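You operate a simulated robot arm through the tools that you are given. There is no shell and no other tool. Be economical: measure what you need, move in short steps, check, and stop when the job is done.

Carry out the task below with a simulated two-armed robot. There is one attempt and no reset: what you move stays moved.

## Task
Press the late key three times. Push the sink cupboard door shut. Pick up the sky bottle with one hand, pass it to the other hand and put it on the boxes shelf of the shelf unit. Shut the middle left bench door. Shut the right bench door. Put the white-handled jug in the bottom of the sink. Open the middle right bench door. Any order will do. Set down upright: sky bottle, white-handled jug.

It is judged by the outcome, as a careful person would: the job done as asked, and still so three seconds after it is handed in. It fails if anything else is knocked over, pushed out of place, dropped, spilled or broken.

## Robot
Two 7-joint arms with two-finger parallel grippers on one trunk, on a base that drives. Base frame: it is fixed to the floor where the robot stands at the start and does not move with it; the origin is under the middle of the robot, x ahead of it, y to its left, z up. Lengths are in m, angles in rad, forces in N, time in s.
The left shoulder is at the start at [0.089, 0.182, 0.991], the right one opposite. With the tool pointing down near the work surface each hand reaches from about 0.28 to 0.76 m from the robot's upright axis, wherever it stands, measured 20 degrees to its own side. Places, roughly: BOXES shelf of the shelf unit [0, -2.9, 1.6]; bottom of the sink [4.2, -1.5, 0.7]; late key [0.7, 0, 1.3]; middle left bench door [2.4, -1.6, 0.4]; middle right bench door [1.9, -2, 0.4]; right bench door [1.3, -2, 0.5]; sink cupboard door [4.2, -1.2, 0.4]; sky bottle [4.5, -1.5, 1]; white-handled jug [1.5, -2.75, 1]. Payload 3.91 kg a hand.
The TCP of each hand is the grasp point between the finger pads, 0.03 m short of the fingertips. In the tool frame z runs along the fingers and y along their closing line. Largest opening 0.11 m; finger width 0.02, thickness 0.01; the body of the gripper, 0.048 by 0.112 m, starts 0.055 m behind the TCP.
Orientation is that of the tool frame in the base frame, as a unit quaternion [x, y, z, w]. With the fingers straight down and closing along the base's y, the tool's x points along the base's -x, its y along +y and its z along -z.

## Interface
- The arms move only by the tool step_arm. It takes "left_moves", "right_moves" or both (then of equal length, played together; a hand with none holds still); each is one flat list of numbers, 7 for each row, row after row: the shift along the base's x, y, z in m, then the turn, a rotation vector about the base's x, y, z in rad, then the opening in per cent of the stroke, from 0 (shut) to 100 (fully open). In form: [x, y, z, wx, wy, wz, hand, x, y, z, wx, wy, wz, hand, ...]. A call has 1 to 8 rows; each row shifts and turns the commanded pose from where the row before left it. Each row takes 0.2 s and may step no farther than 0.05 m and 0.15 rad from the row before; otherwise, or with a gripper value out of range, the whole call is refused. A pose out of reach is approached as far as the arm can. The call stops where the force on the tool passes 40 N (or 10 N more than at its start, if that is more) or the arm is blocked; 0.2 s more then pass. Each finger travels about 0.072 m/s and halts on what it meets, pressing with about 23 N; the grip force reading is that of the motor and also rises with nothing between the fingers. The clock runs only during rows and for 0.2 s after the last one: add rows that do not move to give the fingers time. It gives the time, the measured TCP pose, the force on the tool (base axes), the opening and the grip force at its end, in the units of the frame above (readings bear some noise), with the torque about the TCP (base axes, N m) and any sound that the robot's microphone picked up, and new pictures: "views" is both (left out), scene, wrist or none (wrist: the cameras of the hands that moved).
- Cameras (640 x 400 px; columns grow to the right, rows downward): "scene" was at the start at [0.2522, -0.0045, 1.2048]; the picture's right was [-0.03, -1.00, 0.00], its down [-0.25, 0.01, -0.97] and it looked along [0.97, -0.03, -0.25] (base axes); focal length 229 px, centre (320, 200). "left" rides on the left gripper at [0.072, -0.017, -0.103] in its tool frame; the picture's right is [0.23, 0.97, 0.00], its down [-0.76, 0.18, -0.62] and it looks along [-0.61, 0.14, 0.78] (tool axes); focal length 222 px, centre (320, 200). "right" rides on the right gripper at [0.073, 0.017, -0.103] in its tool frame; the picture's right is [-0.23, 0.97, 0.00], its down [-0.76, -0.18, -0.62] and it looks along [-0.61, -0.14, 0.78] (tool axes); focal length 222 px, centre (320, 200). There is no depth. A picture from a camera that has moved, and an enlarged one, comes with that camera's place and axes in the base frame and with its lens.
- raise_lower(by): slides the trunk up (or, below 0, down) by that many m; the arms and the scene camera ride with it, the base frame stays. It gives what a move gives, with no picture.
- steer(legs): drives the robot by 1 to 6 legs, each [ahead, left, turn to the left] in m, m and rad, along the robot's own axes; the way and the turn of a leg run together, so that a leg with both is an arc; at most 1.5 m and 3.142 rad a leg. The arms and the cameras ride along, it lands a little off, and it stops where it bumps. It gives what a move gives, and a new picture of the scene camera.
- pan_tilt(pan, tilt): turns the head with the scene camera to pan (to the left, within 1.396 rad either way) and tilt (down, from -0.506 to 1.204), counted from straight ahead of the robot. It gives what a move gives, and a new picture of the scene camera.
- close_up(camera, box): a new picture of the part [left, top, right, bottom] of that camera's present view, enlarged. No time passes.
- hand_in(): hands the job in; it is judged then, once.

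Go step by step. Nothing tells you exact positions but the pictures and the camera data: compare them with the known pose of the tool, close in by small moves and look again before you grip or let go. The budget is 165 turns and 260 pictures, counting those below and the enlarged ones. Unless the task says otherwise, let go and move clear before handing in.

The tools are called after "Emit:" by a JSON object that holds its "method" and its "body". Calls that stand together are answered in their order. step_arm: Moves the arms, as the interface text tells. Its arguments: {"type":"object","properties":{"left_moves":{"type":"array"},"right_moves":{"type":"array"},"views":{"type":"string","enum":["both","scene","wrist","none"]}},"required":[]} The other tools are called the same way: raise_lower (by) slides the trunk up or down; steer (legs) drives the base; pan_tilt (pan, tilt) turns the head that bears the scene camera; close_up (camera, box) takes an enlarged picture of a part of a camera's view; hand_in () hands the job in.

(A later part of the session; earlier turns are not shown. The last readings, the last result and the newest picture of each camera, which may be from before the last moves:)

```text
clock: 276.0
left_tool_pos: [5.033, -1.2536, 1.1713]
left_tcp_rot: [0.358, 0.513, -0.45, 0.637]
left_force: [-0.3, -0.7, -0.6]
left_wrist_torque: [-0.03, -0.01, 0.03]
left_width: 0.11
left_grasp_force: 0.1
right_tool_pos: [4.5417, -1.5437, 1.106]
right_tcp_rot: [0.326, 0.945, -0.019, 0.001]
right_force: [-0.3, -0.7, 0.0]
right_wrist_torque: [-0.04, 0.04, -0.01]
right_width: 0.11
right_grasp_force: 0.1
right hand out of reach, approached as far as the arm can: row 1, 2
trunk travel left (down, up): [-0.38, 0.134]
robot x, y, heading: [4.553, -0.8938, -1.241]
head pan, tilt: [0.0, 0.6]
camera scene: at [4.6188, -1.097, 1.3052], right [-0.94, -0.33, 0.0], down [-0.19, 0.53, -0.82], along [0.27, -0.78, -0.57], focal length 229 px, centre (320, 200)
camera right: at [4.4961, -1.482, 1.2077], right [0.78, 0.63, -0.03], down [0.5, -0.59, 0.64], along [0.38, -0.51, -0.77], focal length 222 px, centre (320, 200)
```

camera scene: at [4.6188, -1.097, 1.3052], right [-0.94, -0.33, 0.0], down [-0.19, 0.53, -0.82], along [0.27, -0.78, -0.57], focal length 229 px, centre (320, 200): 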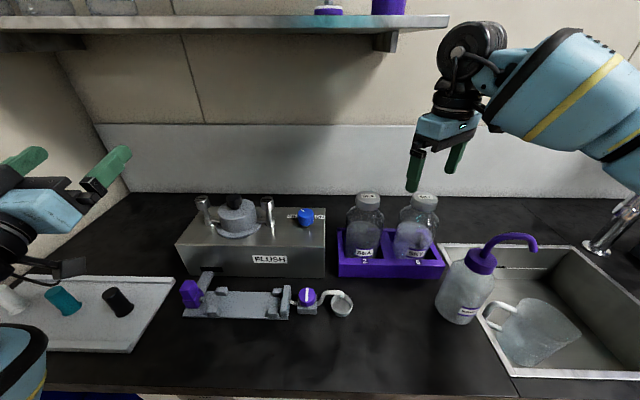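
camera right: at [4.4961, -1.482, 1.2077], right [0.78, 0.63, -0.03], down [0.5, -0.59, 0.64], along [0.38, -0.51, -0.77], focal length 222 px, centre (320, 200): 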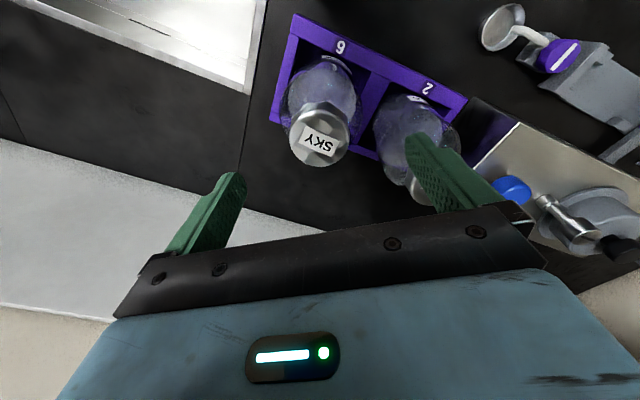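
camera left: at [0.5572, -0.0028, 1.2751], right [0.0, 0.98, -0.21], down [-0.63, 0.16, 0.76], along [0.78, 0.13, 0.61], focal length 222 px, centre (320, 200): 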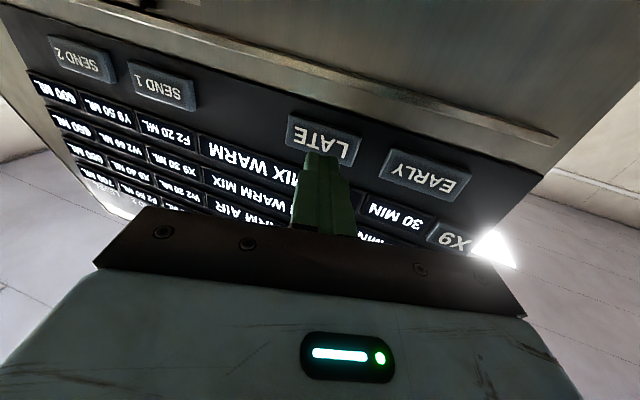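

Hand is over the cap. Lower to grip height.

Emit:
{"method": "step_arm", "body": {"right_moves": [0, -0.003, -0.03, 0, 0, 0, 100, 0, -0.003, -0.03, 0, 0, 0, 100, 0, 0, -0.02, 0, 0, 0, 100], "views": "both"}}

```text
clock: 276.8
left_tool_pos: [5.0329, -1.2515, 1.1721]
left_tcp_rot: [0.358, 0.512, -0.451, 0.637]
left_force: [-0.5, -0.3, 0.2]
left_wrist_torque: [0.02, -0.02, -0.02]
left_width: 0.1102
left_grasp_force: 0.0
right_tool_pos: [4.5401, -1.55, 1.0253]
right_tcp_rot: [0.325, 0.945, -0.019, 0.0]
right_force: [-0.3, -0.1, 0.7]
right_wrist_torque: [-0.02, -0.01, 0.0]
right_width: 0.1103
right_grasp_force: 0.0
trunk travel left (down, up): [-0.38, 0.134]
robot x, y, heading: [4.5465, -0.8944, -1.241]
head pan, tilt: [0.0, 0.6]
camera scene: at [4.6188, -1.0962, 1.3053], right [-0.94, -0.33, 0.0], down [-0.19, 0.53, -0.82], along [0.27, -0.78, -0.57], focal length 229 px, centre (320, 200)
camera right: at [4.4953, -1.487, 1.1276], right [0.78, 0.63, -0.03], down [0.5, -0.58, 0.64], along [0.38, -0.51, -0.77], focal length 222 px, centre (320, 200)
```

scene: 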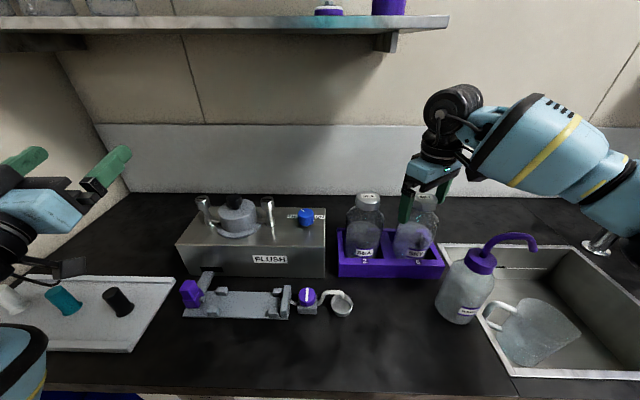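
right: 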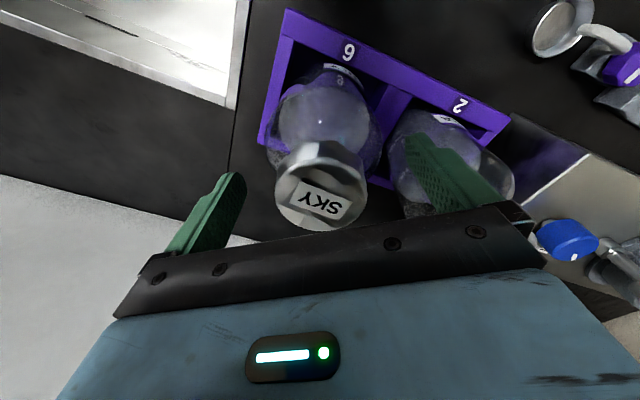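

Centred on the cap. Lower a touch and close.

Emit:
{"method": "step_arm", "body": {"right_moves": [0.001, 0.0, -0.013, 0, 0, 0, 100, 0, 0, 0, 0, 0, 0, 60, 0, 0, 0, 0, 0, 0, 30, 0, 0, 0, 0, 0, 0, 20, 0, 0, 0, 0, 0, 0, 10, 0, 0, 0, 0, 0, 0, 10], "views": "wrist"}}

```text
clock: 278.2
left_tool_pos: [5.0329, -1.2512, 1.1735]
left_tcp_rot: [0.358, 0.512, -0.451, 0.637]
left_force: [0.9, 0.5, -0.5]
left_wrist_torque: [0.02, 0.0, 0.0]
left_width: 0.1102
left_grasp_force: 0.2
right_tool_pos: [4.5432, -1.5486, 1.0152]
right_tcp_rot: [0.325, 0.946, -0.02, 0.002]
right_force: [1.0, -3.7, 17.5]
right_wrist_torque: [0.01, -0.3, -0.15]
right_width: 0.079
right_grasp_force: 23.3
trunk travel left (down, up): [-0.38, 0.134]
robot x, y, heading: [4.5524, -0.8956, -1.236]
head pan, tilt: [0.0, 0.6]
camera right: at [4.4972, -1.4866, 1.1169], right [0.78, 0.63, -0.03], down [0.5, -0.58, 0.64], along [0.39, -0.52, -0.77], focal length 222 px, centre (320, 200)
```

right: 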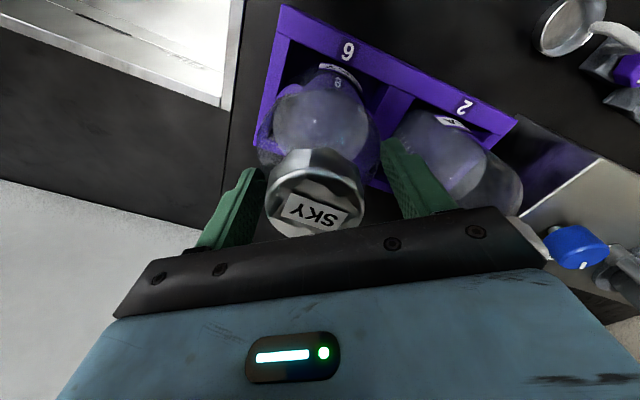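

The fingertips met the bottle's shoulder rather than the cap; open, rise 1 cm and close again.

Emit:
{"method": "step_arm", "body": {"right_moves": [0, 0, 0, 0, 0, 0, 95, 0, 0, 0.012, 0, 0, 0, 95, 0, 0, 0, 0, 0, 0, 60, 0, 0, 0, 0, 0, 0, 30, 0, 0, 0, 0, 0, 0, 20, 0, 0, 0, 0, 0, 0, 10, 0, 0, 0, 0, 0, 0, 10], "views": "wrist"}}

```text
clock: 279.8
left_tool_pos: [5.0332, -1.2508, 1.1741]
left_tcp_rot: [0.357, 0.512, -0.451, 0.638]
left_force: [0.5, 0.3, 0.8]
left_wrist_torque: [-0.01, -0.02, 0.05]
left_width: 0.1099
left_grasp_force: 0.1
right_tool_pos: [4.5426, -1.5497, 1.0304]
right_tcp_rot: [0.325, 0.946, -0.022, 0.004]
right_force: [-0.5, -9.2, 37.2]
right_wrist_torque: [-0.41, -0.1, -0.11]
right_width: 0.0537
right_grasp_force: 22.4
trunk travel left (down, up): [-0.38, 0.134]
robot x, y, heading: [4.5508, -0.8971, -1.236]
head pan, tilt: [0.0, 0.6]
camera right: at [4.4967, -1.4862, 1.1323], right [0.78, 0.63, -0.03], down [0.49, -0.58, 0.65], along [0.39, -0.52, -0.76], focal length 222 px, centre (320, 200)
```

right: 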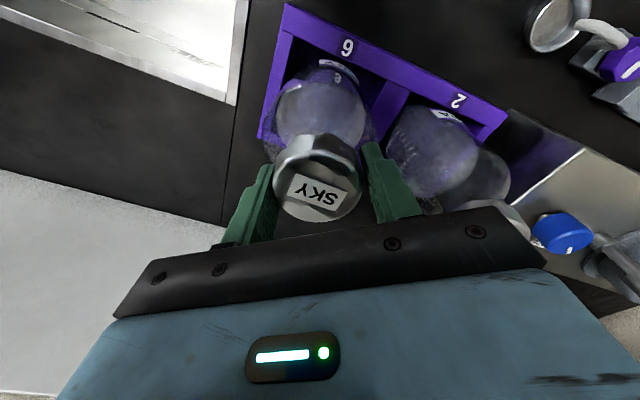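

Now on the cap (width 0.054). Lift gently and check.

Emit:
{"method": "step_arm", "body": {"right_moves": [0, 0, 0.01, 0, 0, 0, 5, 0, 0, 0.01, 0, 0, 0, 5, 0, 0, 0.02, 0, 0, 0, 5], "views": "wrist"}}

```text
clock: 280.6
left_tool_pos: [5.0329, -1.2515, 1.1733]
left_tcp_rot: [0.357, 0.512, -0.451, 0.638]
left_force: [0.4, -1.1, 1.4]
left_wrist_torque: [0.02, 0.02, 0.0]
left_width: 0.1101
left_grasp_force: 0.0
right_tool_pos: [4.5429, -1.5477, 1.063]
right_tcp_rot: [0.325, 0.946, -0.019, 0.0]
right_force: [-1.1, 0.1, -0.7]
right_wrist_torque: [0.02, 0.01, 0.01]
right_width: 0.0503
right_grasp_force: 23.4
trunk travel left (down, up): [-0.38, 0.134]
robot x, y, heading: [4.5519, -0.8977, -1.239]
head pan, tilt: [0.0, 0.6]
heard: snap
camera right: at [4.4971, -1.4869, 1.1659], right [0.78, 0.63, -0.03], down [0.5, -0.59, 0.64], along [0.38, -0.51, -0.77], focal length 222 px, centre (320, 200)
```

right: 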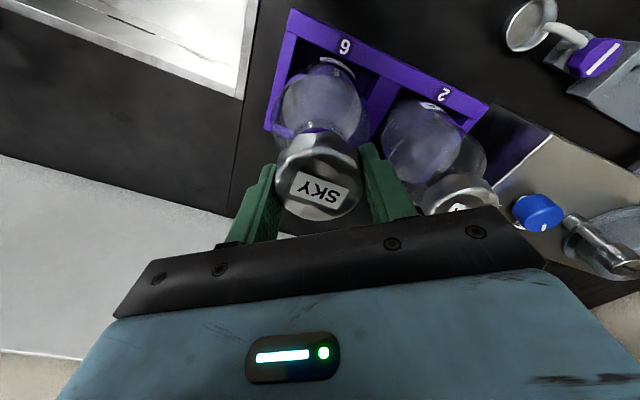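

A snap: the cap came off, so it's a push-on lid. I'll press it straight back on and then grip the body instead.

Emit:
{"method": "step_arm", "body": {"right_moves": [0, -0.002, -0.02, 0, 0, 0, 5, 0, 0, -0.008, 0, 0, 0, 5, 0, 0, -0.004, 0, 0, 0, 5, 0, 0, -0.004, 0, 0, 0, 5, 0, 0, -0.004, 0, 0, 0, 5], "views": "both"}}

```text
clock: 281.8
left_tool_pos: [5.0344, -1.2477, 1.1738]
left_tcp_rot: [0.358, 0.511, -0.453, 0.637]
left_force: [0.9, -0.3, -0.1]
left_wrist_torque: [0.0, 0.0, 0.01]
left_width: 0.1099
left_grasp_force: 0.0
right_tool_pos: [4.5435, -1.549, 1.0333]
right_tcp_rot: [0.324, 0.946, -0.023, 0.006]
right_force: [2.8, 0.3, 39.1]
right_wrist_torque: [1.26, -0.57, -0.02]
right_width: 0.0505
right_grasp_force: 22.8
trunk travel left (down, up): [-0.38, 0.134]
robot x, y, heading: [4.5513, -0.8963, -1.232]
head pan, tilt: [0.0, 0.6]
camera scene: at [4.6192, -1.0923, 1.3064], right [-0.94, -0.33, 0.0], down [-0.19, 0.53, -0.83], along [0.27, -0.78, -0.56], focal length 229 px, centre (320, 200)
camera right: at [4.4972, -1.4871, 1.1343], right [0.78, 0.63, -0.03], down [0.49, -0.58, 0.65], along [0.39, -0.52, -0.76], focal length 222 px, centre (320, 200)
```

scene: 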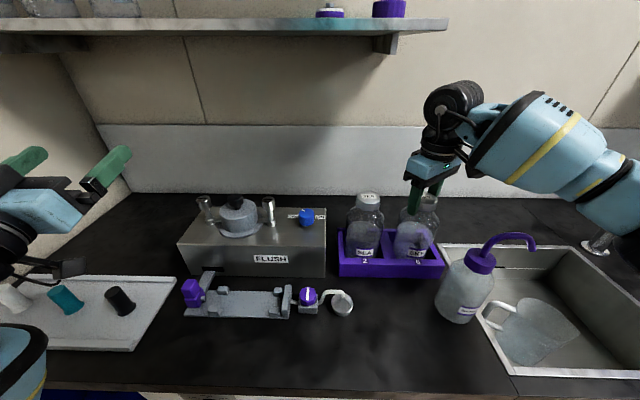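
right: 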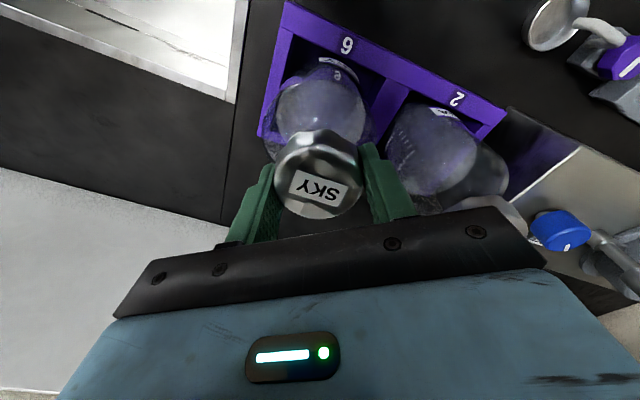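

Emit:
{"method": "step_arm", "body": {"right_moves": [0, 0, -0.006, 0, 0, 0, 5, 0, 0, -0.006, 0, 0, 0, 5], "views": "wrist"}}

```text
clock: 282.2
left_tool_pos: [5.0317, -1.2497, 1.174]
left_tcp_rot: [0.358, 0.512, -0.451, 0.637]
left_force: [1.1, 0.8, -0.3]
left_wrist_torque: [-0.01, -0.03, 0.04]
left_width: 0.1101
left_grasp_force: 0.0
right_tool_pos: [4.5442, -1.5517, 1.0343]
right_tcp_rot: [0.323, 0.946, -0.022, 0.01]
right_force: [-0.5, 6.5, 17.2]
right_wrist_torque: [1.17, -0.29, 0.19]
right_width: 0.0502
right_grasp_force: 22.9
trunk travel left (down, up): [-0.38, 0.134]
robot x, y, heading: [4.5499, -0.8965, -1.242]
head pan, tilt: [0.0, 0.6]
stopped in row 1 (right hand): the force on the tool passed its limit at 52 N (the readings are from after the stop); the commanded pose is now the measured one
camera right: at [4.4968, -1.4886, 1.134], right [0.78, 0.63, -0.03], down [0.49, -0.58, 0.65], along [0.4, -0.52, -0.76], focal length 222 px, centre (320, 200)
```

right: 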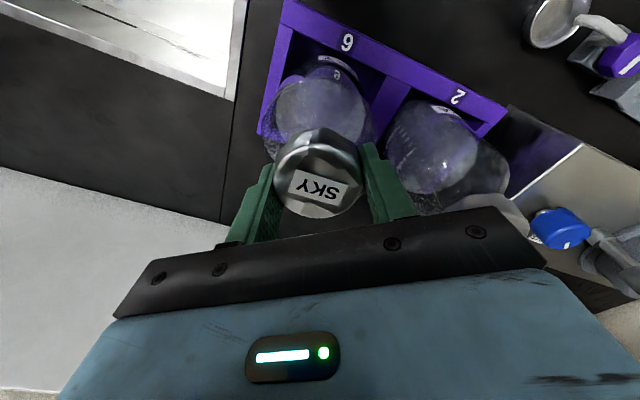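

Emit:
{"method": "close_up", "body": {"camera": "right", "box": [220, 30, 420, 240]}}

Emit:
{"method": "close_up", "body": {"camera": "scene", "box": [330, 150, 470, 290]}}

```text
1.90 times, centred on (320, 135) of right
camera zoom: at [4.4968, -1.4886, 1.134], right [0.78, 0.63, -0.03], down [0.49, -0.58, 0.65], along [0.4, -0.52, -0.76], focal length 423 px, centre (320, 324)
```

zoom: 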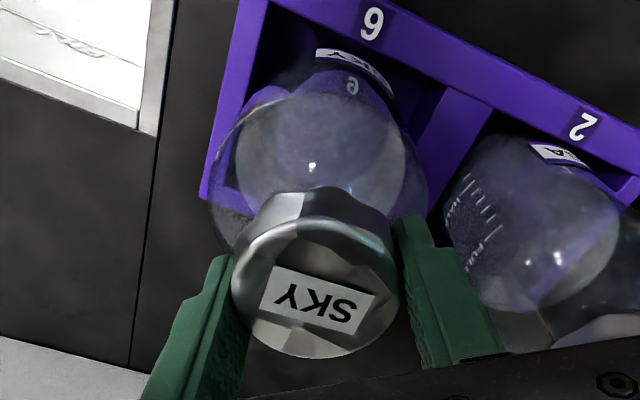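

```text
2.86 times, centred on (400, 220) of scene
camera zoom: at [4.6185, -1.0948, 1.3053], right [-0.94, -0.33, 0.0], down [-0.18, 0.53, -0.83], along [0.27, -0.78, -0.56], focal length 654 px, centre (91, 143)
```

zoom: 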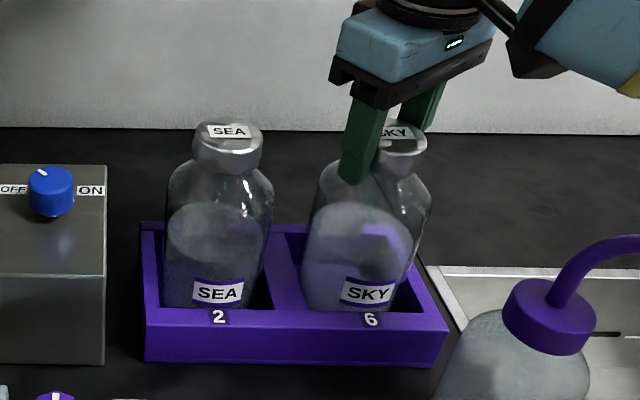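

The cap is sitting on the bottle but may not be fully snapped. I'll release it, then press down on it with closed fingers.

Emit:
{"method": "step_arm", "body": {"right_moves": [0, 0, 0, 0, 0, 0, 40, 0, 0, 0, 0, 0, 0, 80, 0, 0, 0, 0, 0, 0, 80, 0, 0, 0.03, 0, 0, 0, 80, 0, 0, 0.03, 0, 0, 0, 50, 0, 0, 0, 0, 0, 0, 0, 0, 0, 0, 0, 0, 0, 0, 0, 0, 0, 0, 0, 0, 0], "views": "both"}}

Emit:
{"method": "close_up", "body": {"camera": "scene", "box": [330, 150, 470, 290]}}

```text
clock: 284.0
left_tool_pos: [5.0327, -1.2524, 1.1735]
left_tcp_rot: [0.357, 0.513, -0.45, 0.638]
left_force: [-1.3, -0.5, -0.1]
left_wrist_torque: [-0.01, 0.01, -0.01]
left_width: 0.11
left_grasp_force: 0.1
right_tool_pos: [4.5284, -1.5496, 1.0759]
right_tcp_rot: [0.325, 0.945, -0.023, 0.007]
right_force: [0.3, 0.6, -0.4]
right_wrist_torque: [0.0, -0.06, -0.01]
right_width: 0.0001
right_grasp_force: 22.6
right hand out of reach, approached as far as the arm can: row 5
trunk travel left (down, up): [-0.38, 0.134]
robot x, y, heading: [4.55, -0.8928, -1.233]
head pan, tilt: [0.0, 0.6]
heard: snap
camera scene: at [4.6191, -1.0962, 1.3053], right [-0.94, -0.33, 0.0], down [-0.19, 0.53, -0.83], along [0.27, -0.78, -0.57], focal length 229 px, centre (320, 200)
camera right: at [4.4829, -1.4858, 1.1764], right [0.78, 0.63, -0.03], down [0.49, -0.58, 0.65], along [0.39, -0.52, -0.76], focal length 222 px, centre (320, 200)
```

scene: 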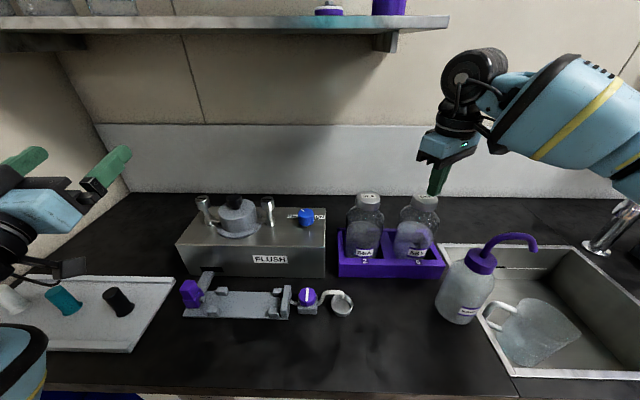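
right: 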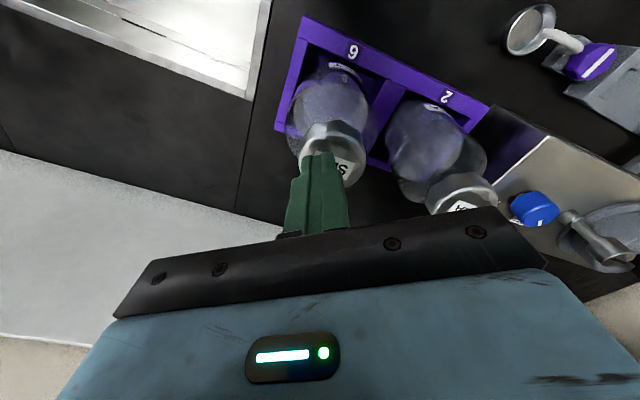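

```text
2.86 times, centred on (400, 220) of scene
camera zoom: at [4.6191, -1.0962, 1.3053], right [-0.94, -0.33, 0.0], down [-0.19, 0.53, -0.83], along [0.27, -0.78, -0.57], focal length 654 px, centre (91, 143)
```

zoom: 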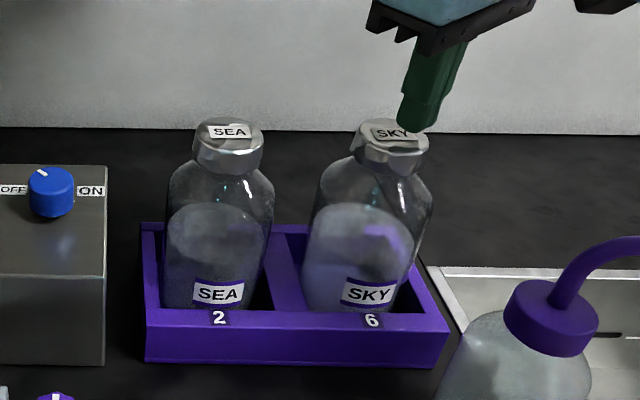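

Second snap heard on release: the cap re-seated and sits level with SEA's. I'll now grip the body below the shoulder from above (TCP ≈0.977, palm just above the cap).

Emit:
{"method": "step_arm", "body": {"right_moves": [0.014, 0, 0.0, 0, 0, 0, 100, 0, 0, 0, 0, 0, 0, 100, 0, 0, 0, 0, 0, 0, 100, 0, 0, 0, 0, 0, 0, 100], "views": "wrist"}}

```text
clock: 285.0
left_tool_pos: [5.0323, -1.2525, 1.1721]
left_tcp_rot: [0.357, 0.512, -0.451, 0.638]
left_force: [-0.2, 0.4, 0.5]
left_wrist_torque: [0.02, 0.0, -0.01]
left_width: 0.1096
left_grasp_force: 0.1
right_tool_pos: [4.5434, -1.5494, 1.0755]
right_tcp_rot: [0.324, 0.946, -0.022, 0.007]
right_force: [0.2, 0.0, -0.4]
right_wrist_torque: [0.01, 0.03, -0.01]
right_width: 0.1099
right_grasp_force: 0.1
trunk travel left (down, up): [-0.38, 0.134]
robot x, y, heading: [4.5502, -0.8944, -1.24]
head pan, tilt: [0.0, 0.6]
camera right: at [4.4969, -1.4863, 1.1766], right [0.78, 0.63, -0.03], down [0.49, -0.58, 0.65], along [0.39, -0.52, -0.76], focal length 222 px, centre (320, 200)
```

right: 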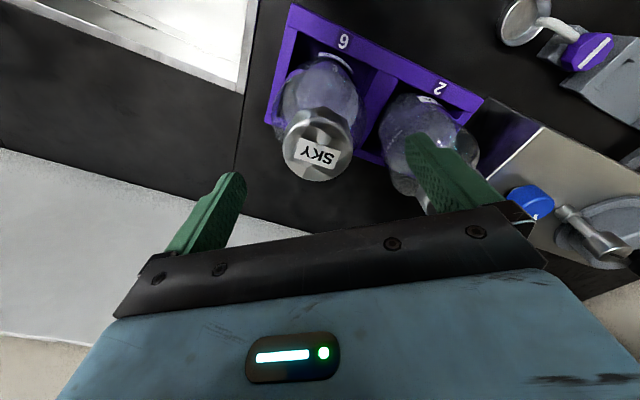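

Emit:
{"method": "step_arm", "body": {"right_moves": [0.001, -0.002, -0.03, 0, 0, 0, 100, 0, 0, -0.03, 0, 0, 0, 100, 0, 0, -0.02, 0, 0, 0, 100, 0, 0, -0.016, 0, 0, 0, 100], "views": "wrist"}}

```text
clock: 286.0
left_tool_pos: [5.0335, -1.2509, 1.1725]
left_tcp_rot: [0.357, 0.513, -0.451, 0.638]
left_force: [-1.1, 0.9, 0.9]
left_wrist_torque: [0.01, -0.01, -0.02]
left_width: 0.11
left_grasp_force: 0.1
right_tool_pos: [4.5448, -1.5513, 0.9815]
right_tcp_rot: [0.324, 0.946, -0.023, 0.008]
right_force: [0.2, -1.4, 6.4]
right_wrist_torque: [0.28, 0.02, 0.0]
right_width: 0.1098
right_grasp_force: 0.1
trunk travel left (down, up): [-0.38, 0.134]
robot x, y, heading: [4.548, -0.8967, -1.234]
head pan, tilt: [0.0, 0.6]
camera right: at [4.4982, -1.4886, 1.0821], right [0.78, 0.63, -0.03], down [0.49, -0.58, 0.65], along [0.39, -0.52, -0.76], focal length 222 px, centre (320, 200)
```

right: 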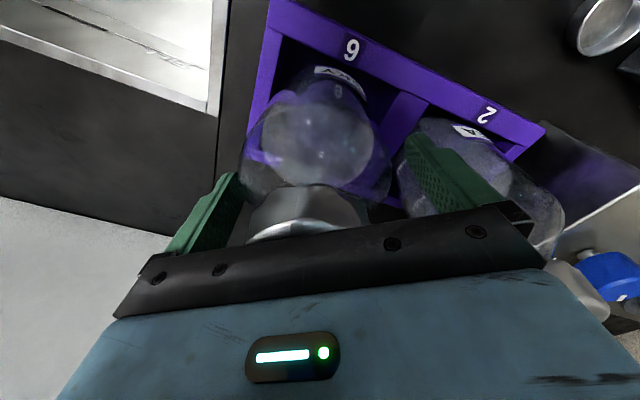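

Palm just touches the cap. Close on the body.

Emit:
{"method": "step_arm", "body": {"right_moves": [0, 0, 0.001, 0, 0, 0, 80, 0, 0, 0, 0, 0, 0, 60, 0, 0, 0, 0, 0, 0, 40, 0, 0, 0, 0, 0, 0, 30, 0, 0, 0, 0, 0, 0, 30], "views": "wrist"}}

```text
clock: 287.2
left_tool_pos: [5.0338, -1.2522, 1.1732]
left_tcp_rot: [0.358, 0.512, -0.451, 0.637]
left_force: [0.7, 0.6, 0.0]
left_wrist_torque: [-0.02, -0.01, 0.04]
left_width: 0.11
left_grasp_force: 0.0
right_tool_pos: [4.5437, -1.5515, 0.982]
right_tcp_rot: [0.324, 0.946, -0.022, 0.008]
right_force: [0.3, -4.4, 10.6]
right_wrist_torque: [0.1, -0.39, -0.12]
right_width: 0.0852
right_grasp_force: 23.3
trunk travel left (down, up): [-0.38, 0.134]
robot x, y, heading: [4.5476, -0.895, -1.231]
head pan, tilt: [0.0, 0.6]
camera right: at [4.4979, -1.4885, 1.0823], right [0.78, 0.63, -0.03], down [0.49, -0.58, 0.65], along [0.39, -0.52, -0.76], focal length 222 px, centre (320, 200)
```

right: 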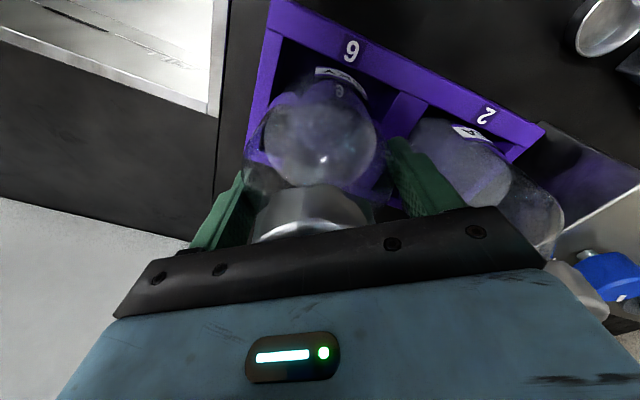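

Emit:
{"method": "step_arm", "body": {"right_moves": [0, 0, 0.01, 0, 0, 0, 30, 0, 0, 0.015, 0, 0, 0, 30, 0, 0, 0.02, 0, 0, 0, 30, 0, 0, 0, 0, 0, 0, 30], "views": "both"}}

```text
clock: 288.2
left_tool_pos: [5.0334, -1.253, 1.1728]
left_tcp_rot: [0.359, 0.513, -0.451, 0.636]
left_force: [0.1, -0.9, -0.6]
left_wrist_torque: [-0.01, 0.04, 0.0]
left_width: 0.1099
left_grasp_force: 0.0
right_tool_pos: [4.542, -1.5529, 1.0248]
right_tcp_rot: [0.325, 0.946, -0.021, 0.006]
right_force: [-0.1, 0.2, -7.6]
right_wrist_torque: [0.01, -0.05, -0.01]
right_width: 0.084
right_grasp_force: 22.9
trunk travel left (down, up): [-0.38, 0.134]
robot x, y, heading: [4.5488, -0.8975, -1.235]
head pan, tilt: [0.0, 0.6]
camera scene: at [4.6189, -1.0969, 1.3052], right [-0.94, -0.33, 0.0], down [-0.19, 0.53, -0.82], along [0.27, -0.78, -0.57], focal length 229 px, centre (320, 200)
camera right: at [4.4966, -1.49, 1.1257], right [0.78, 0.63, -0.03], down [0.49, -0.58, 0.65], along [0.39, -0.52, -0.76], focal length 222 px, centre (320, 200)
```

scene: 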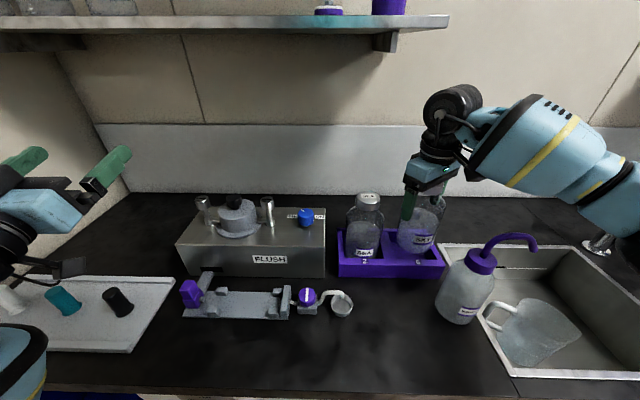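
right: 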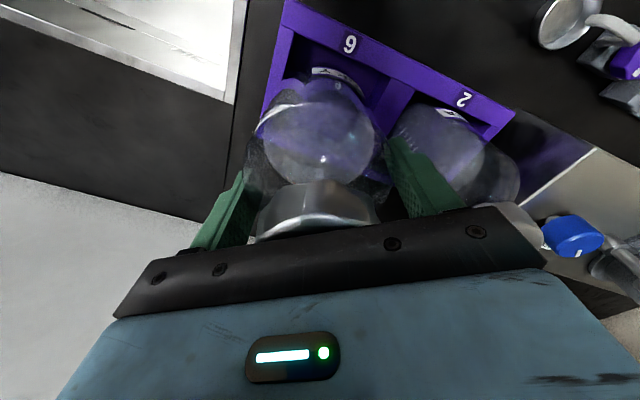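

Lifted (about 0.7 kg). A shelf corner is close above, so I'll lift 3 cm only and withdraw between SEA and WATER along +y, then raise.

Emit:
{"method": "step_arm", "body": {"right_moves": [0, 0, 0.015, 0, 0, 0, 0, 0, 0, 0.015, 0, 0, 0, 0, 0.008, 0.039, 0.005, 0, 0, 0, 0, 0.008, 0.039, 0.005, 0, 0, 0, 0, 0.008, 0.039, 0.005, 0, 0, 0, 0, 0.004, 0.03, 0.02, 0, 0, 0, 0], "views": "both"}}

```text
clock: 289.6
left_tool_pos: [5.0328, -1.2516, 1.173]
left_tcp_rot: [0.357, 0.512, -0.451, 0.638]
left_force: [0.1, 0.6, 0.5]
left_wrist_torque: [0.02, -0.01, 0.02]
left_width: 0.1101
left_grasp_force: 0.1
right_tool_pos: [4.574, -1.4029, 1.0916]
right_tcp_rot: [0.325, 0.945, -0.023, 0.007]
right_force: [-0.7, -0.3, -6.4]
right_wrist_torque: [-0.01, -0.03, -0.03]
right_width: 0.0843
right_grasp_force: 23.3
trunk travel left (down, up): [-0.38, 0.134]
robot x, y, heading: [4.5508, -0.8966, -1.234]
head pan, tilt: [0.0, 0.6]
camera scene: at [4.6192, -1.0957, 1.3054], right [-0.94, -0.33, 0.0], down [-0.19, 0.53, -0.83], along [0.27, -0.78, -0.56], focal length 229 px, centre (320, 200)
camera right: at [4.5276, -1.3401, 1.1919], right [0.78, 0.63, -0.03], down [0.49, -0.58, 0.65], along [0.39, -0.52, -0.76], focal length 222 px, centre (320, 200)
```

scene: 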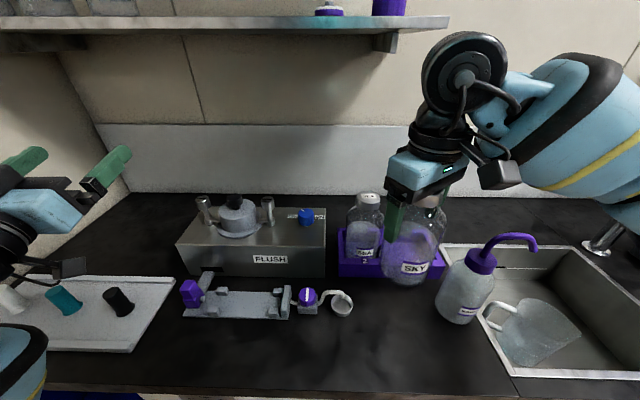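
right: 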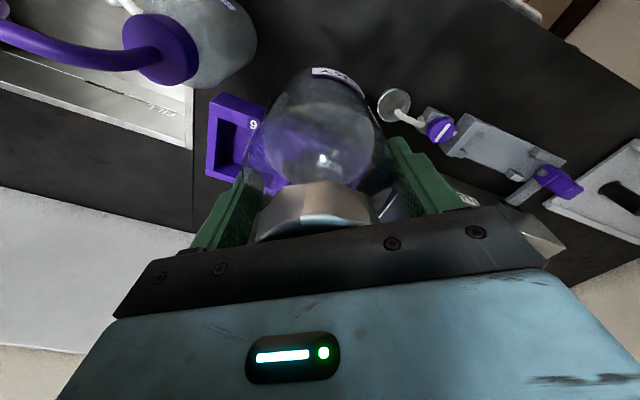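

Bottle is clear of the tray. Back away into the aisle for the hand-over.

Emit:
{"method": "steer", "body": {"legs": [[-0.42, 0, 0]]}}

Emit:
{"method": "step_arm", "body": {"right_moves": [0.035, -0.02, 0, 0, 0, -0.12, 0, 0.035, -0.02, 0, 0, 0, -0.12, 0, 0.035, -0.01, -0.01, 0, 0, -0.12, 0, 0.035, 0.0, -0.01, 0, 0, -0.12, 0, 0.035, 0.0, -0.01, 0, 0, -0.1, 0, 0.03, 0, 0, 0, 0, 0, 0], "left_moves": [0, 0, 0, 0, 0, 0, 100, 0, 0, 0, 0, 0, 0, 100, 0, 0, 0, 0, 0, 0, 100, 0, 0, 0, 0, 0, 0, 100, 0, 0, 0, 0, 0, 0, 100, 0, 0, 0, 0, 0, 0, 100], "views": "scene"}}

```text
clock: 292.2
left_tool_pos: [4.896, -0.8564, 1.1726]
left_tcp_rot: [0.358, 0.512, -0.452, 0.637]
left_force: [-0.3, 0.3, 0.3]
left_wrist_torque: [0.03, 0.01, -0.02]
left_width: 0.1098
left_grasp_force: 0.0
right_tool_pos: [4.4348, -1.0062, 1.0906]
right_tcp_rot: [0.326, 0.945, -0.022, 0.008]
right_force: [-0.1, 0.1, -6.7]
right_wrist_torque: [0.0, -0.05, 0.0]
right_width: 0.0844
right_grasp_force: 22.9
trunk travel left (down, up): [-0.38, 0.134]
robot x, y, heading: [4.4113, -0.4997, -1.238]
head pan, tilt: [0.0, 0.6]
camera scene: at [4.4811, -0.6997, 1.3053], right [-0.95, -0.33, 0.0], down [-0.18, 0.53, -0.82], along [0.27, -0.78, -0.57], focal length 229 px, centre (320, 200)
```

scene: 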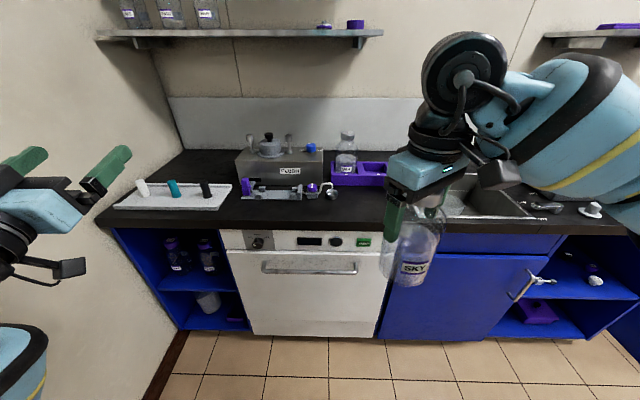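

```text
clock: 293.6
left_tool_pos: [4.8969, -0.8552, 1.173]
left_tcp_rot: [0.358, 0.512, -0.452, 0.636]
left_force: [0.2, -1.2, -0.1]
left_wrist_torque: [0.0, 0.0, 0.01]
left_width: 0.1101
left_grasp_force: 0.1
right_tool_pos: [4.6426, -1.0557, 1.0597]
right_tcp_rot: [0.583, 0.812, -0.024, 0.001]
right_force: [0.6, -0.1, -7.2]
right_wrist_torque: [-0.01, -0.02, -0.01]
right_width: 0.0843
right_grasp_force: 23.1
trunk travel left (down, up): [-0.38, 0.134]
robot x, y, heading: [4.4143, -0.499, -1.243]
head pan, tilt: [0.0, 0.6]
camera scene: at [4.4827, -0.6993, 1.3053], right [-0.95, -0.33, 0.0], down [-0.19, 0.53, -0.82], along [0.27, -0.78, -0.57], focal length 229 px, centre (320, 200)
```

scene: 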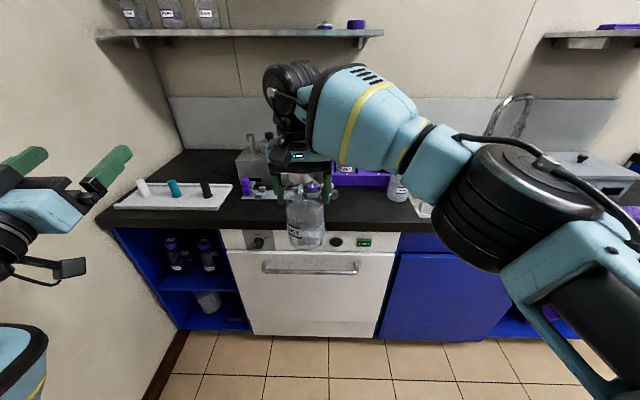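

Bottle is held upright at centre. Bring the left hand in behind it, pitched slightly down, to a pre-grasp spot below the right fingertips.

Emit:
{"method": "step_arm", "body": {"left_moves": [-0.0337, -0.011, -0.0204, 0.0607, 0.0213, -0.0714, 100, -0.0337, -0.011, -0.0204, 0.0607, 0.0213, -0.0714, 100, -0.0337, -0.011, -0.0204, 0.0607, 0.0213, -0.0714, 100, -0.0337, -0.011, -0.0204, 0.0607, 0.0213, -0.0714, 100, -0.0337, -0.011, -0.0204, 0.0607, 0.0213, -0.0714, 100, -0.0337, -0.011, -0.0204, 0.0607, 0.0213, -0.0714, 100, -0.0337, -0.011, -0.0204, 0.0607, 0.0213, -0.0714, 100], "views": "both"}}

```text
clock: 295.2
left_tool_pos: [4.665, -0.9463, 1.0281]
left_tcp_rot: [0.564, 0.536, -0.502, 0.378]
left_force: [-0.2, -0.7, -0.6]
left_wrist_torque: [-0.04, 0.0, -0.01]
left_width: 0.1102
left_grasp_force: 0.1
left hand out of reach, approached as far as the arm can: row 1, 2
right_tool_pos: [4.641, -1.0575, 1.0587]
right_tcp_rot: [0.582, 0.813, -0.022, 0.0]
right_force: [0.1, 0.4, -6.9]
right_wrist_torque: [-0.01, -0.04, 0.03]
right_width: 0.0844
right_grasp_force: 23.2
trunk travel left (down, up): [-0.38, 0.134]
robot x, y, heading: [4.4149, -0.4979, -1.238]
head pan, tilt: [0.0, 0.6]
camera scene: at [4.4811, -0.7004, 1.3052], right [-0.95, -0.33, 0.0], down [-0.18, 0.53, -0.82], along [0.27, -0.78, -0.57], focal length 229 px, centre (320, 200)
camera left: at [4.6612, -0.8277, 0.9811], right [0.94, -0.08, -0.33], down [0.34, 0.4, 0.85], along [0.06, -0.91, 0.41], focal length 222 px, centre (320, 200)
```

scene: 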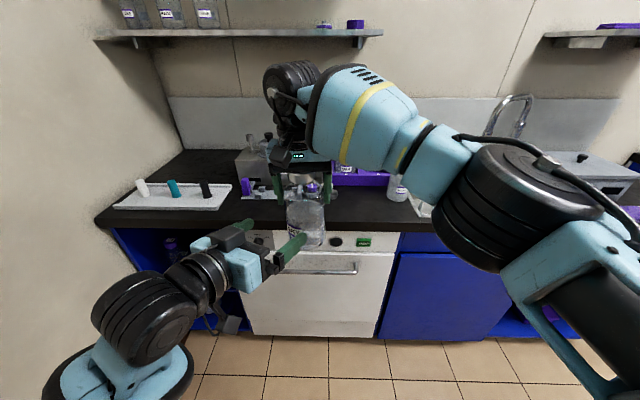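
left: 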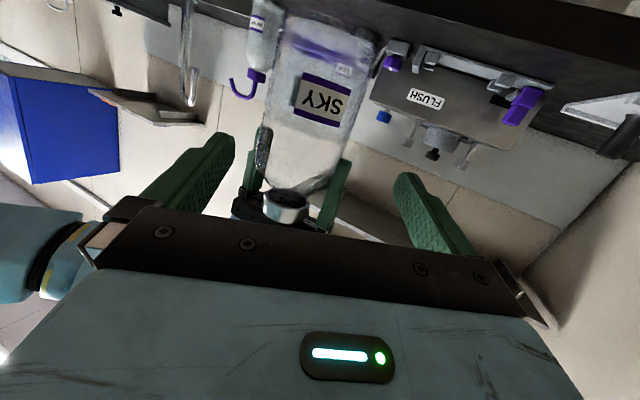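

Aligned. Level the roll and advance along the tool axis.

Emit:
{"method": "step_arm", "body": {"left_moves": [0, 0, 0, -0.018, -0.108, -0.024, 100, -0.0045, -0.027, -0.006, 0, 0, 0, 100, -0.0045, -0.027, -0.006, 0, 0, 0, 100, -0.0045, -0.027, -0.006, 0, 0, 0, 100, -0.004, -0.025, -0.006, 0, 0, 0, 100], "views": "both"}}

```text
clock: 296.4
left_tool_pos: [4.6504, -1.0534, 1.0057]
left_tcp_rot: [0.593, 0.504, -0.48, 0.405]
left_force: [0.0, -0.8, 0.2]
left_wrist_torque: [-0.02, 0.0, -0.03]
left_width: 0.11
left_grasp_force: 0.0
right_tool_pos: [4.6418, -1.0584, 1.0604]
right_tcp_rot: [0.582, 0.813, -0.022, 0.0]
right_force: [0.1, -0.6, -7.3]
right_wrist_torque: [-0.02, 0.01, -0.01]
right_width: 0.0844
right_grasp_force: 23.0
trunk travel left (down, up): [-0.38, 0.134]
robot x, y, heading: [4.41, -0.4982, -1.24]
head pan, tilt: [0.0, 0.6]
camera scene: at [4.4814, -0.7005, 1.3052], right [-0.95, -0.33, 0.0], down [-0.18, 0.53, -0.82], along [0.27, -0.78, -0.57], focal length 229 px, centre (320, 200)
camera left: at [4.6527, -0.9358, 0.9565], right [0.97, -0.11, -0.22], down [0.25, 0.41, 0.88], along [-0.01, -0.9, 0.43], focal length 222 px, centre (320, 200)
```

scene: 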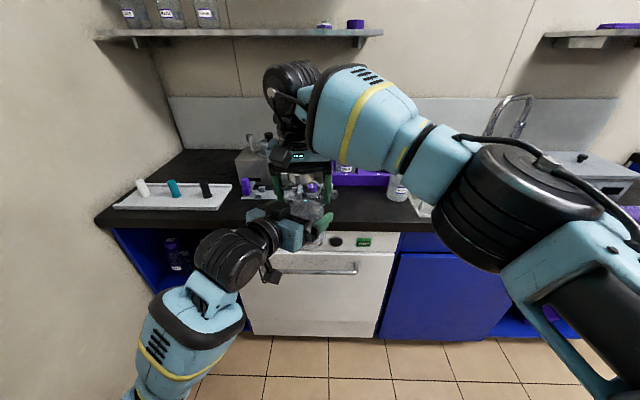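
left: 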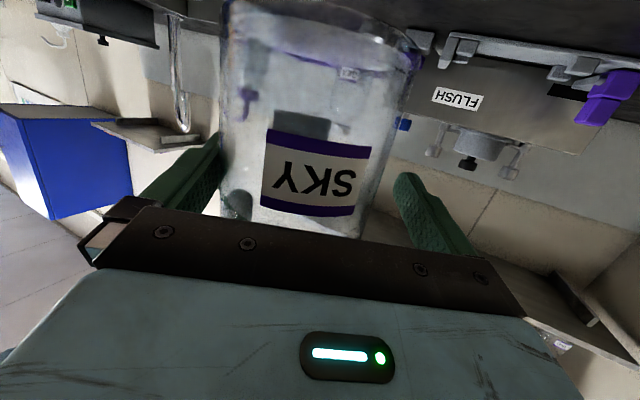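

Bottle is between the left fingers. Close the left hand.

Emit:
{"method": "step_arm", "body": {"left_moves": [0, 0, 0, 0, 0, 0, 80, 0, 0, 0, 0, 0, 0, 60, 0, 0, 0, 0, 0, 0, 30, 0, 0, 0, 0, 0, 0, 0, 0, 0, 0, 0, 0, 0, 0], "views": "wrist"}}

```text
clock: 297.6
left_tool_pos: [4.644, -1.0525, 1.0036]
left_tcp_rot: [0.597, 0.501, -0.481, 0.401]
left_force: [-39.5, -3.5, -1.2]
left_wrist_torque: [-0.11, -0.81, 0.43]
left_width: 0.0854
left_grasp_force: 23.3
right_tool_pos: [4.6448, -1.0561, 1.0592]
right_tcp_rot: [0.581, 0.814, -0.021, 0.005]
right_force: [39.7, 3.4, 1.0]
right_wrist_torque: [0.34, -1.44, -0.56]
right_width: 0.0849
right_grasp_force: 22.8
trunk travel left (down, up): [-0.38, 0.134]
robot x, y, heading: [4.4099, -0.4986, -1.243]
head pan, tilt: [0.0, 0.6]
camera left: at [4.6487, -0.9344, 0.9552], right [0.97, -0.12, -0.23], down [0.26, 0.41, 0.88], along [-0.02, -0.91, 0.42], focal length 222 px, centre (320, 200)
```

left: 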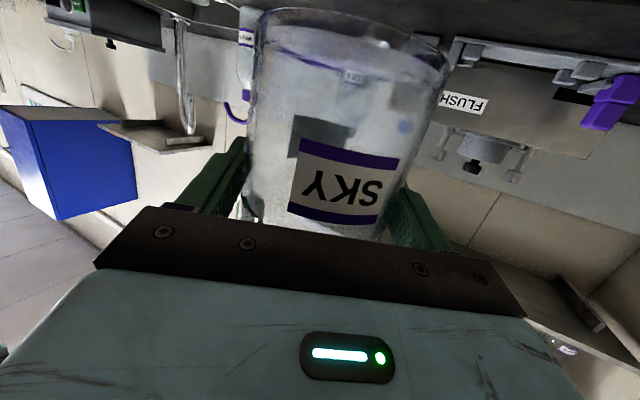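

Both hold it with a sideways strain of 40 N; relax that first, then let go with the right and rise.

Emit:
{"method": "step_arm", "body": {"left_moves": [-0.005, 0.0, 0, 0, 0, 0, 0, -0.003, 0, 0, 0, 0, 0, 0], "views": "none"}}

```text
clock: 298.2
left_tool_pos: [4.641, -1.0528, 1.005]
left_tcp_rot: [0.595, 0.505, -0.479, 0.403]
left_force: [-20.6, -5.4, -9.5]
left_wrist_torque: [0.12, 0.19, 0.23]
left_width: 0.0853
left_grasp_force: 23.0
right_tool_pos: [4.6415, -1.057, 1.0591]
right_tcp_rot: [0.582, 0.813, -0.023, 0.002]
right_force: [20.6, 6.4, 3.6]
right_wrist_torque: [0.26, -1.34, -0.34]
right_width: 0.0847
right_grasp_force: 23.1
trunk travel left (down, up): [-0.38, 0.134]
robot x, y, heading: [4.4122, -0.495, -1.242]
head pan, tilt: [0.0, 0.6]
```

Emit:
{"method": "step_arm", "body": {"left_moves": [-0.004, 0, 0.002, 0, 0, 0, 0, 0, 0, 0, 0, 0, 0, 0, 0, 0, 0, 0, 0, 0, 0, 0, 0, 0, 0, 0, 0, 0, 0, 0, 0, 0, 0, 0, 0], "right_moves": [0, 0, 0, 0, 0, 0, 0, 0, 0, 0, 0, 0, 0, 80, 0, 0, 0, 0, 0, 0, 90, 0, 0, 0, 0, 0, 0, 100, 0, 0, 0, 0, 0, 0, 100], "views": "wrist"}}

```text
clock: 299.4
left_tool_pos: [4.6379, -1.0522, 1.0094]
left_tcp_rot: [0.593, 0.504, -0.48, 0.405]
left_force: [1.9, 0.6, -8.1]
left_wrist_torque: [-0.02, 0.1, 0.03]
left_width: 0.0849
left_grasp_force: 23.1
right_tool_pos: [4.6399, -1.0575, 1.0598]
right_tcp_rot: [0.582, 0.813, -0.023, 0.0]
right_force: [-1.3, -1.7, 2.3]
right_wrist_torque: [-0.03, -0.03, -0.01]
right_width: 0.1087
right_grasp_force: 0.0
trunk travel left (down, up): [-0.38, 0.134]
robot x, y, heading: [4.4111, -0.4992, -1.237]
head pan, tilt: [0.0, 0.6]
camera right: at [4.6368, -0.9796, 1.1602], right [0.99, 0.1, -0.03], down [0.09, -0.75, 0.65], along [0.04, -0.65, -0.76], focal length 222 px, centre (320, 200)
camera left: at [4.6401, -0.9346, 0.9595], right [0.97, -0.11, -0.22], down [0.25, 0.41, 0.88], along [0.0, -0.9, 0.43], focal length 222 px, centre (320, 200)
```

right: 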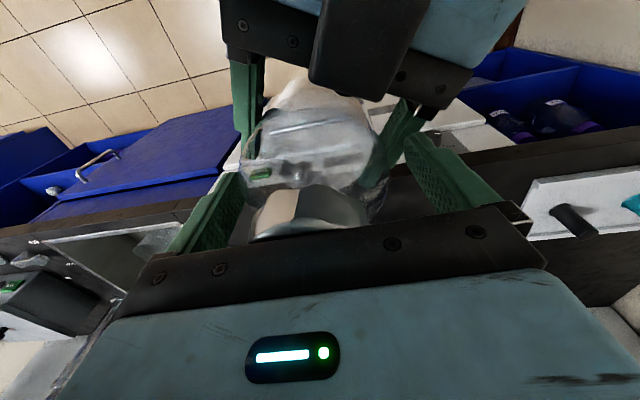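
left: 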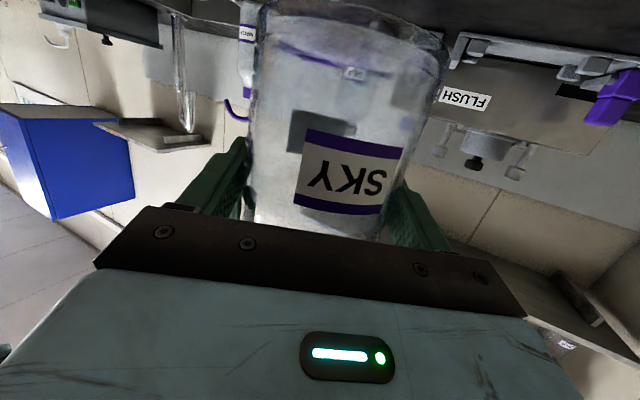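

The left hand holds the bottle. Raise the right hand clear and move it aside.

Emit:
{"method": "step_arm", "body": {"right_moves": [0, 0, 0.04, 0, 0, 0, 100, 0, 0, 0.04, 0, 0, 0, 100, 0, 0, 0.03, 0, 0, 0, 100, -0.045, -0.015, 0, 0, 0, 0, 100, -0.045, -0.015, 0, 0, 0, 0, 100, -0.045, -0.015, 0, 0, 0, 0, 100, -0.045, -0.015, 0, 0, 0, 0, 100, -0.045, -0.015, 0, 0, 0, 0, 100], "views": "scene"}}

```text
clock: 300.2
left_tool_pos: [4.6374, -1.0525, 1.0067]
left_tcp_rot: [0.593, 0.505, -0.479, 0.405]
left_force: [0.2, 0.6, -5.9]
left_wrist_torque: [0.06, 0.0, -0.01]
left_width: 0.0842
left_grasp_force: 23.3
right_tool_pos: [4.5565, -1.1256, 1.1105]
right_tcp_rot: [0.651, 0.757, 0.036, -0.035]
right_force: [-0.4, 1.0, -0.6]
right_wrist_torque: [-0.05, -0.02, -0.01]
right_width: 0.11
right_grasp_force: 0.1
right hand out of reach, approached as far as the arm can: row 3, 4
trunk travel left (down, up): [-0.38, 0.134]
robot x, y, heading: [4.415, -0.4977, -1.242]
head pan, tilt: [0.0, 0.6]
heard: snap
stopped in row 4 (right hand): the arm was blocked; the commanded pose is now the measured one
camera scene: at [4.4815, -0.6996, 1.3054], right [-0.95, -0.32, 0.0], down [-0.18, 0.53, -0.83], along [0.27, -0.78, -0.56], focal length 229 px, centre (320, 200)
```

scene: 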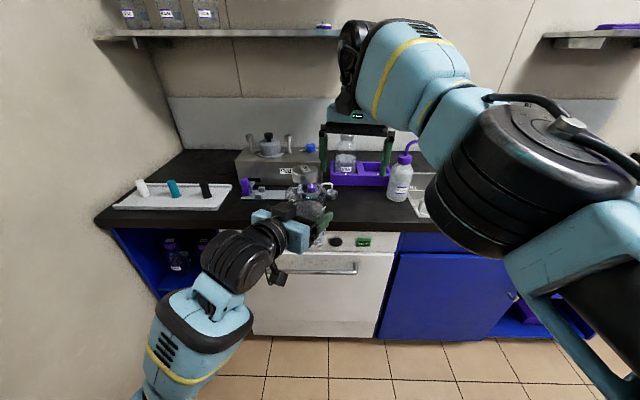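

A snap again while the right hand moved off — check the cap.

Emit:
{"method": "close_up", "body": {"camera": "scene", "box": [240, 100, 440, 260]}}

Emit:
{"method": "close_up", "body": {"camera": "right", "box": [0, 0, 640, 400]}}

```text
2.50 times, centred on (340, 180) of scene
camera zoom: at [4.4815, -0.6996, 1.3054], right [-0.95, -0.32, 0.0], down [-0.18, 0.53, -0.83], along [0.27, -0.78, -0.56], focal length 573 px, centre (270, 250)
```

zoom: 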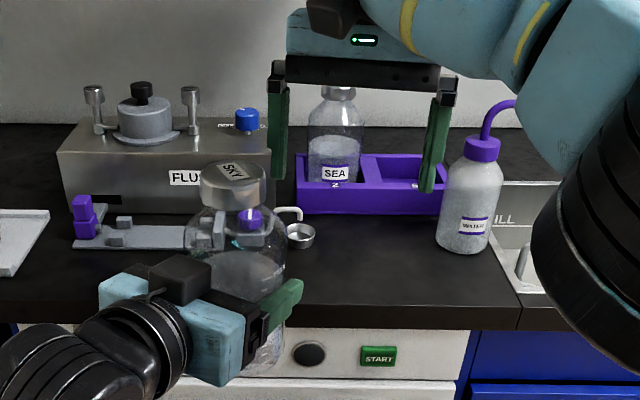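

```text
1.00 times, centred on (320, 200) of right (not enlarged: the box is as wide or as high as the picture)
camera zoom: at [4.5639, -1.0615, 1.2207], right [1.0, -0.08, -0.01], down [-0.06, -0.84, 0.54], along [-0.05, -0.54, -0.84], focal length 222 px, centre (320, 200)
```

zoom: 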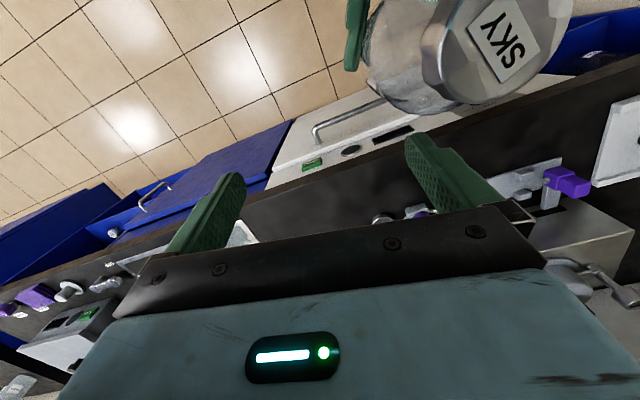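

Emit:
{"method": "close_up", "body": {"camera": "right", "box": [340, 0, 640, 130]}}

Emit:
{"method": "close_up", "body": {"camera": "scene", "box": [280, 150, 350, 220]}}

```text
2.13 times, centred on (490, 65) of right
camera zoom: at [4.5639, -1.0615, 1.2207], right [1.0, -0.08, -0.01], down [-0.06, -0.84, 0.54], along [-0.05, -0.54, -0.84], focal length 474 px, centre (-43, 488)
```

zoom: 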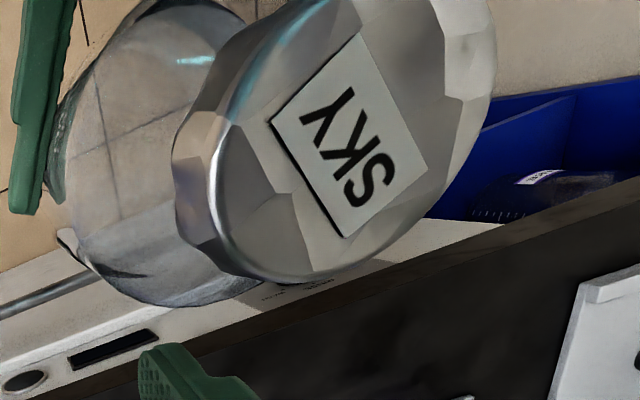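

```text
5.71 times, centred on (315, 185) of scene
camera zoom: at [4.4815, -0.6996, 1.3054], right [-0.95, -0.32, 0.0], down [-0.18, 0.53, -0.83], along [0.27, -0.78, -0.56], focal length 1309 px, centre (349, 286)
```

zoom: 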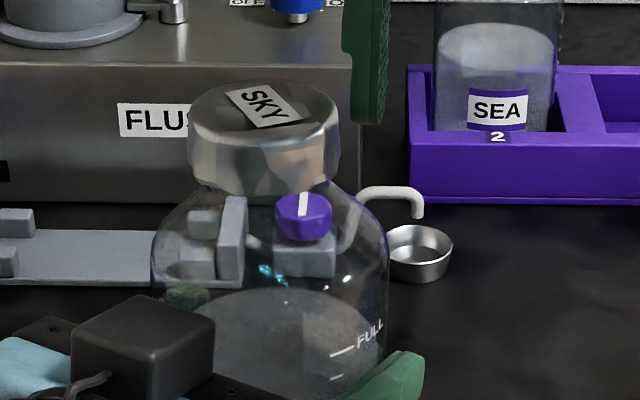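

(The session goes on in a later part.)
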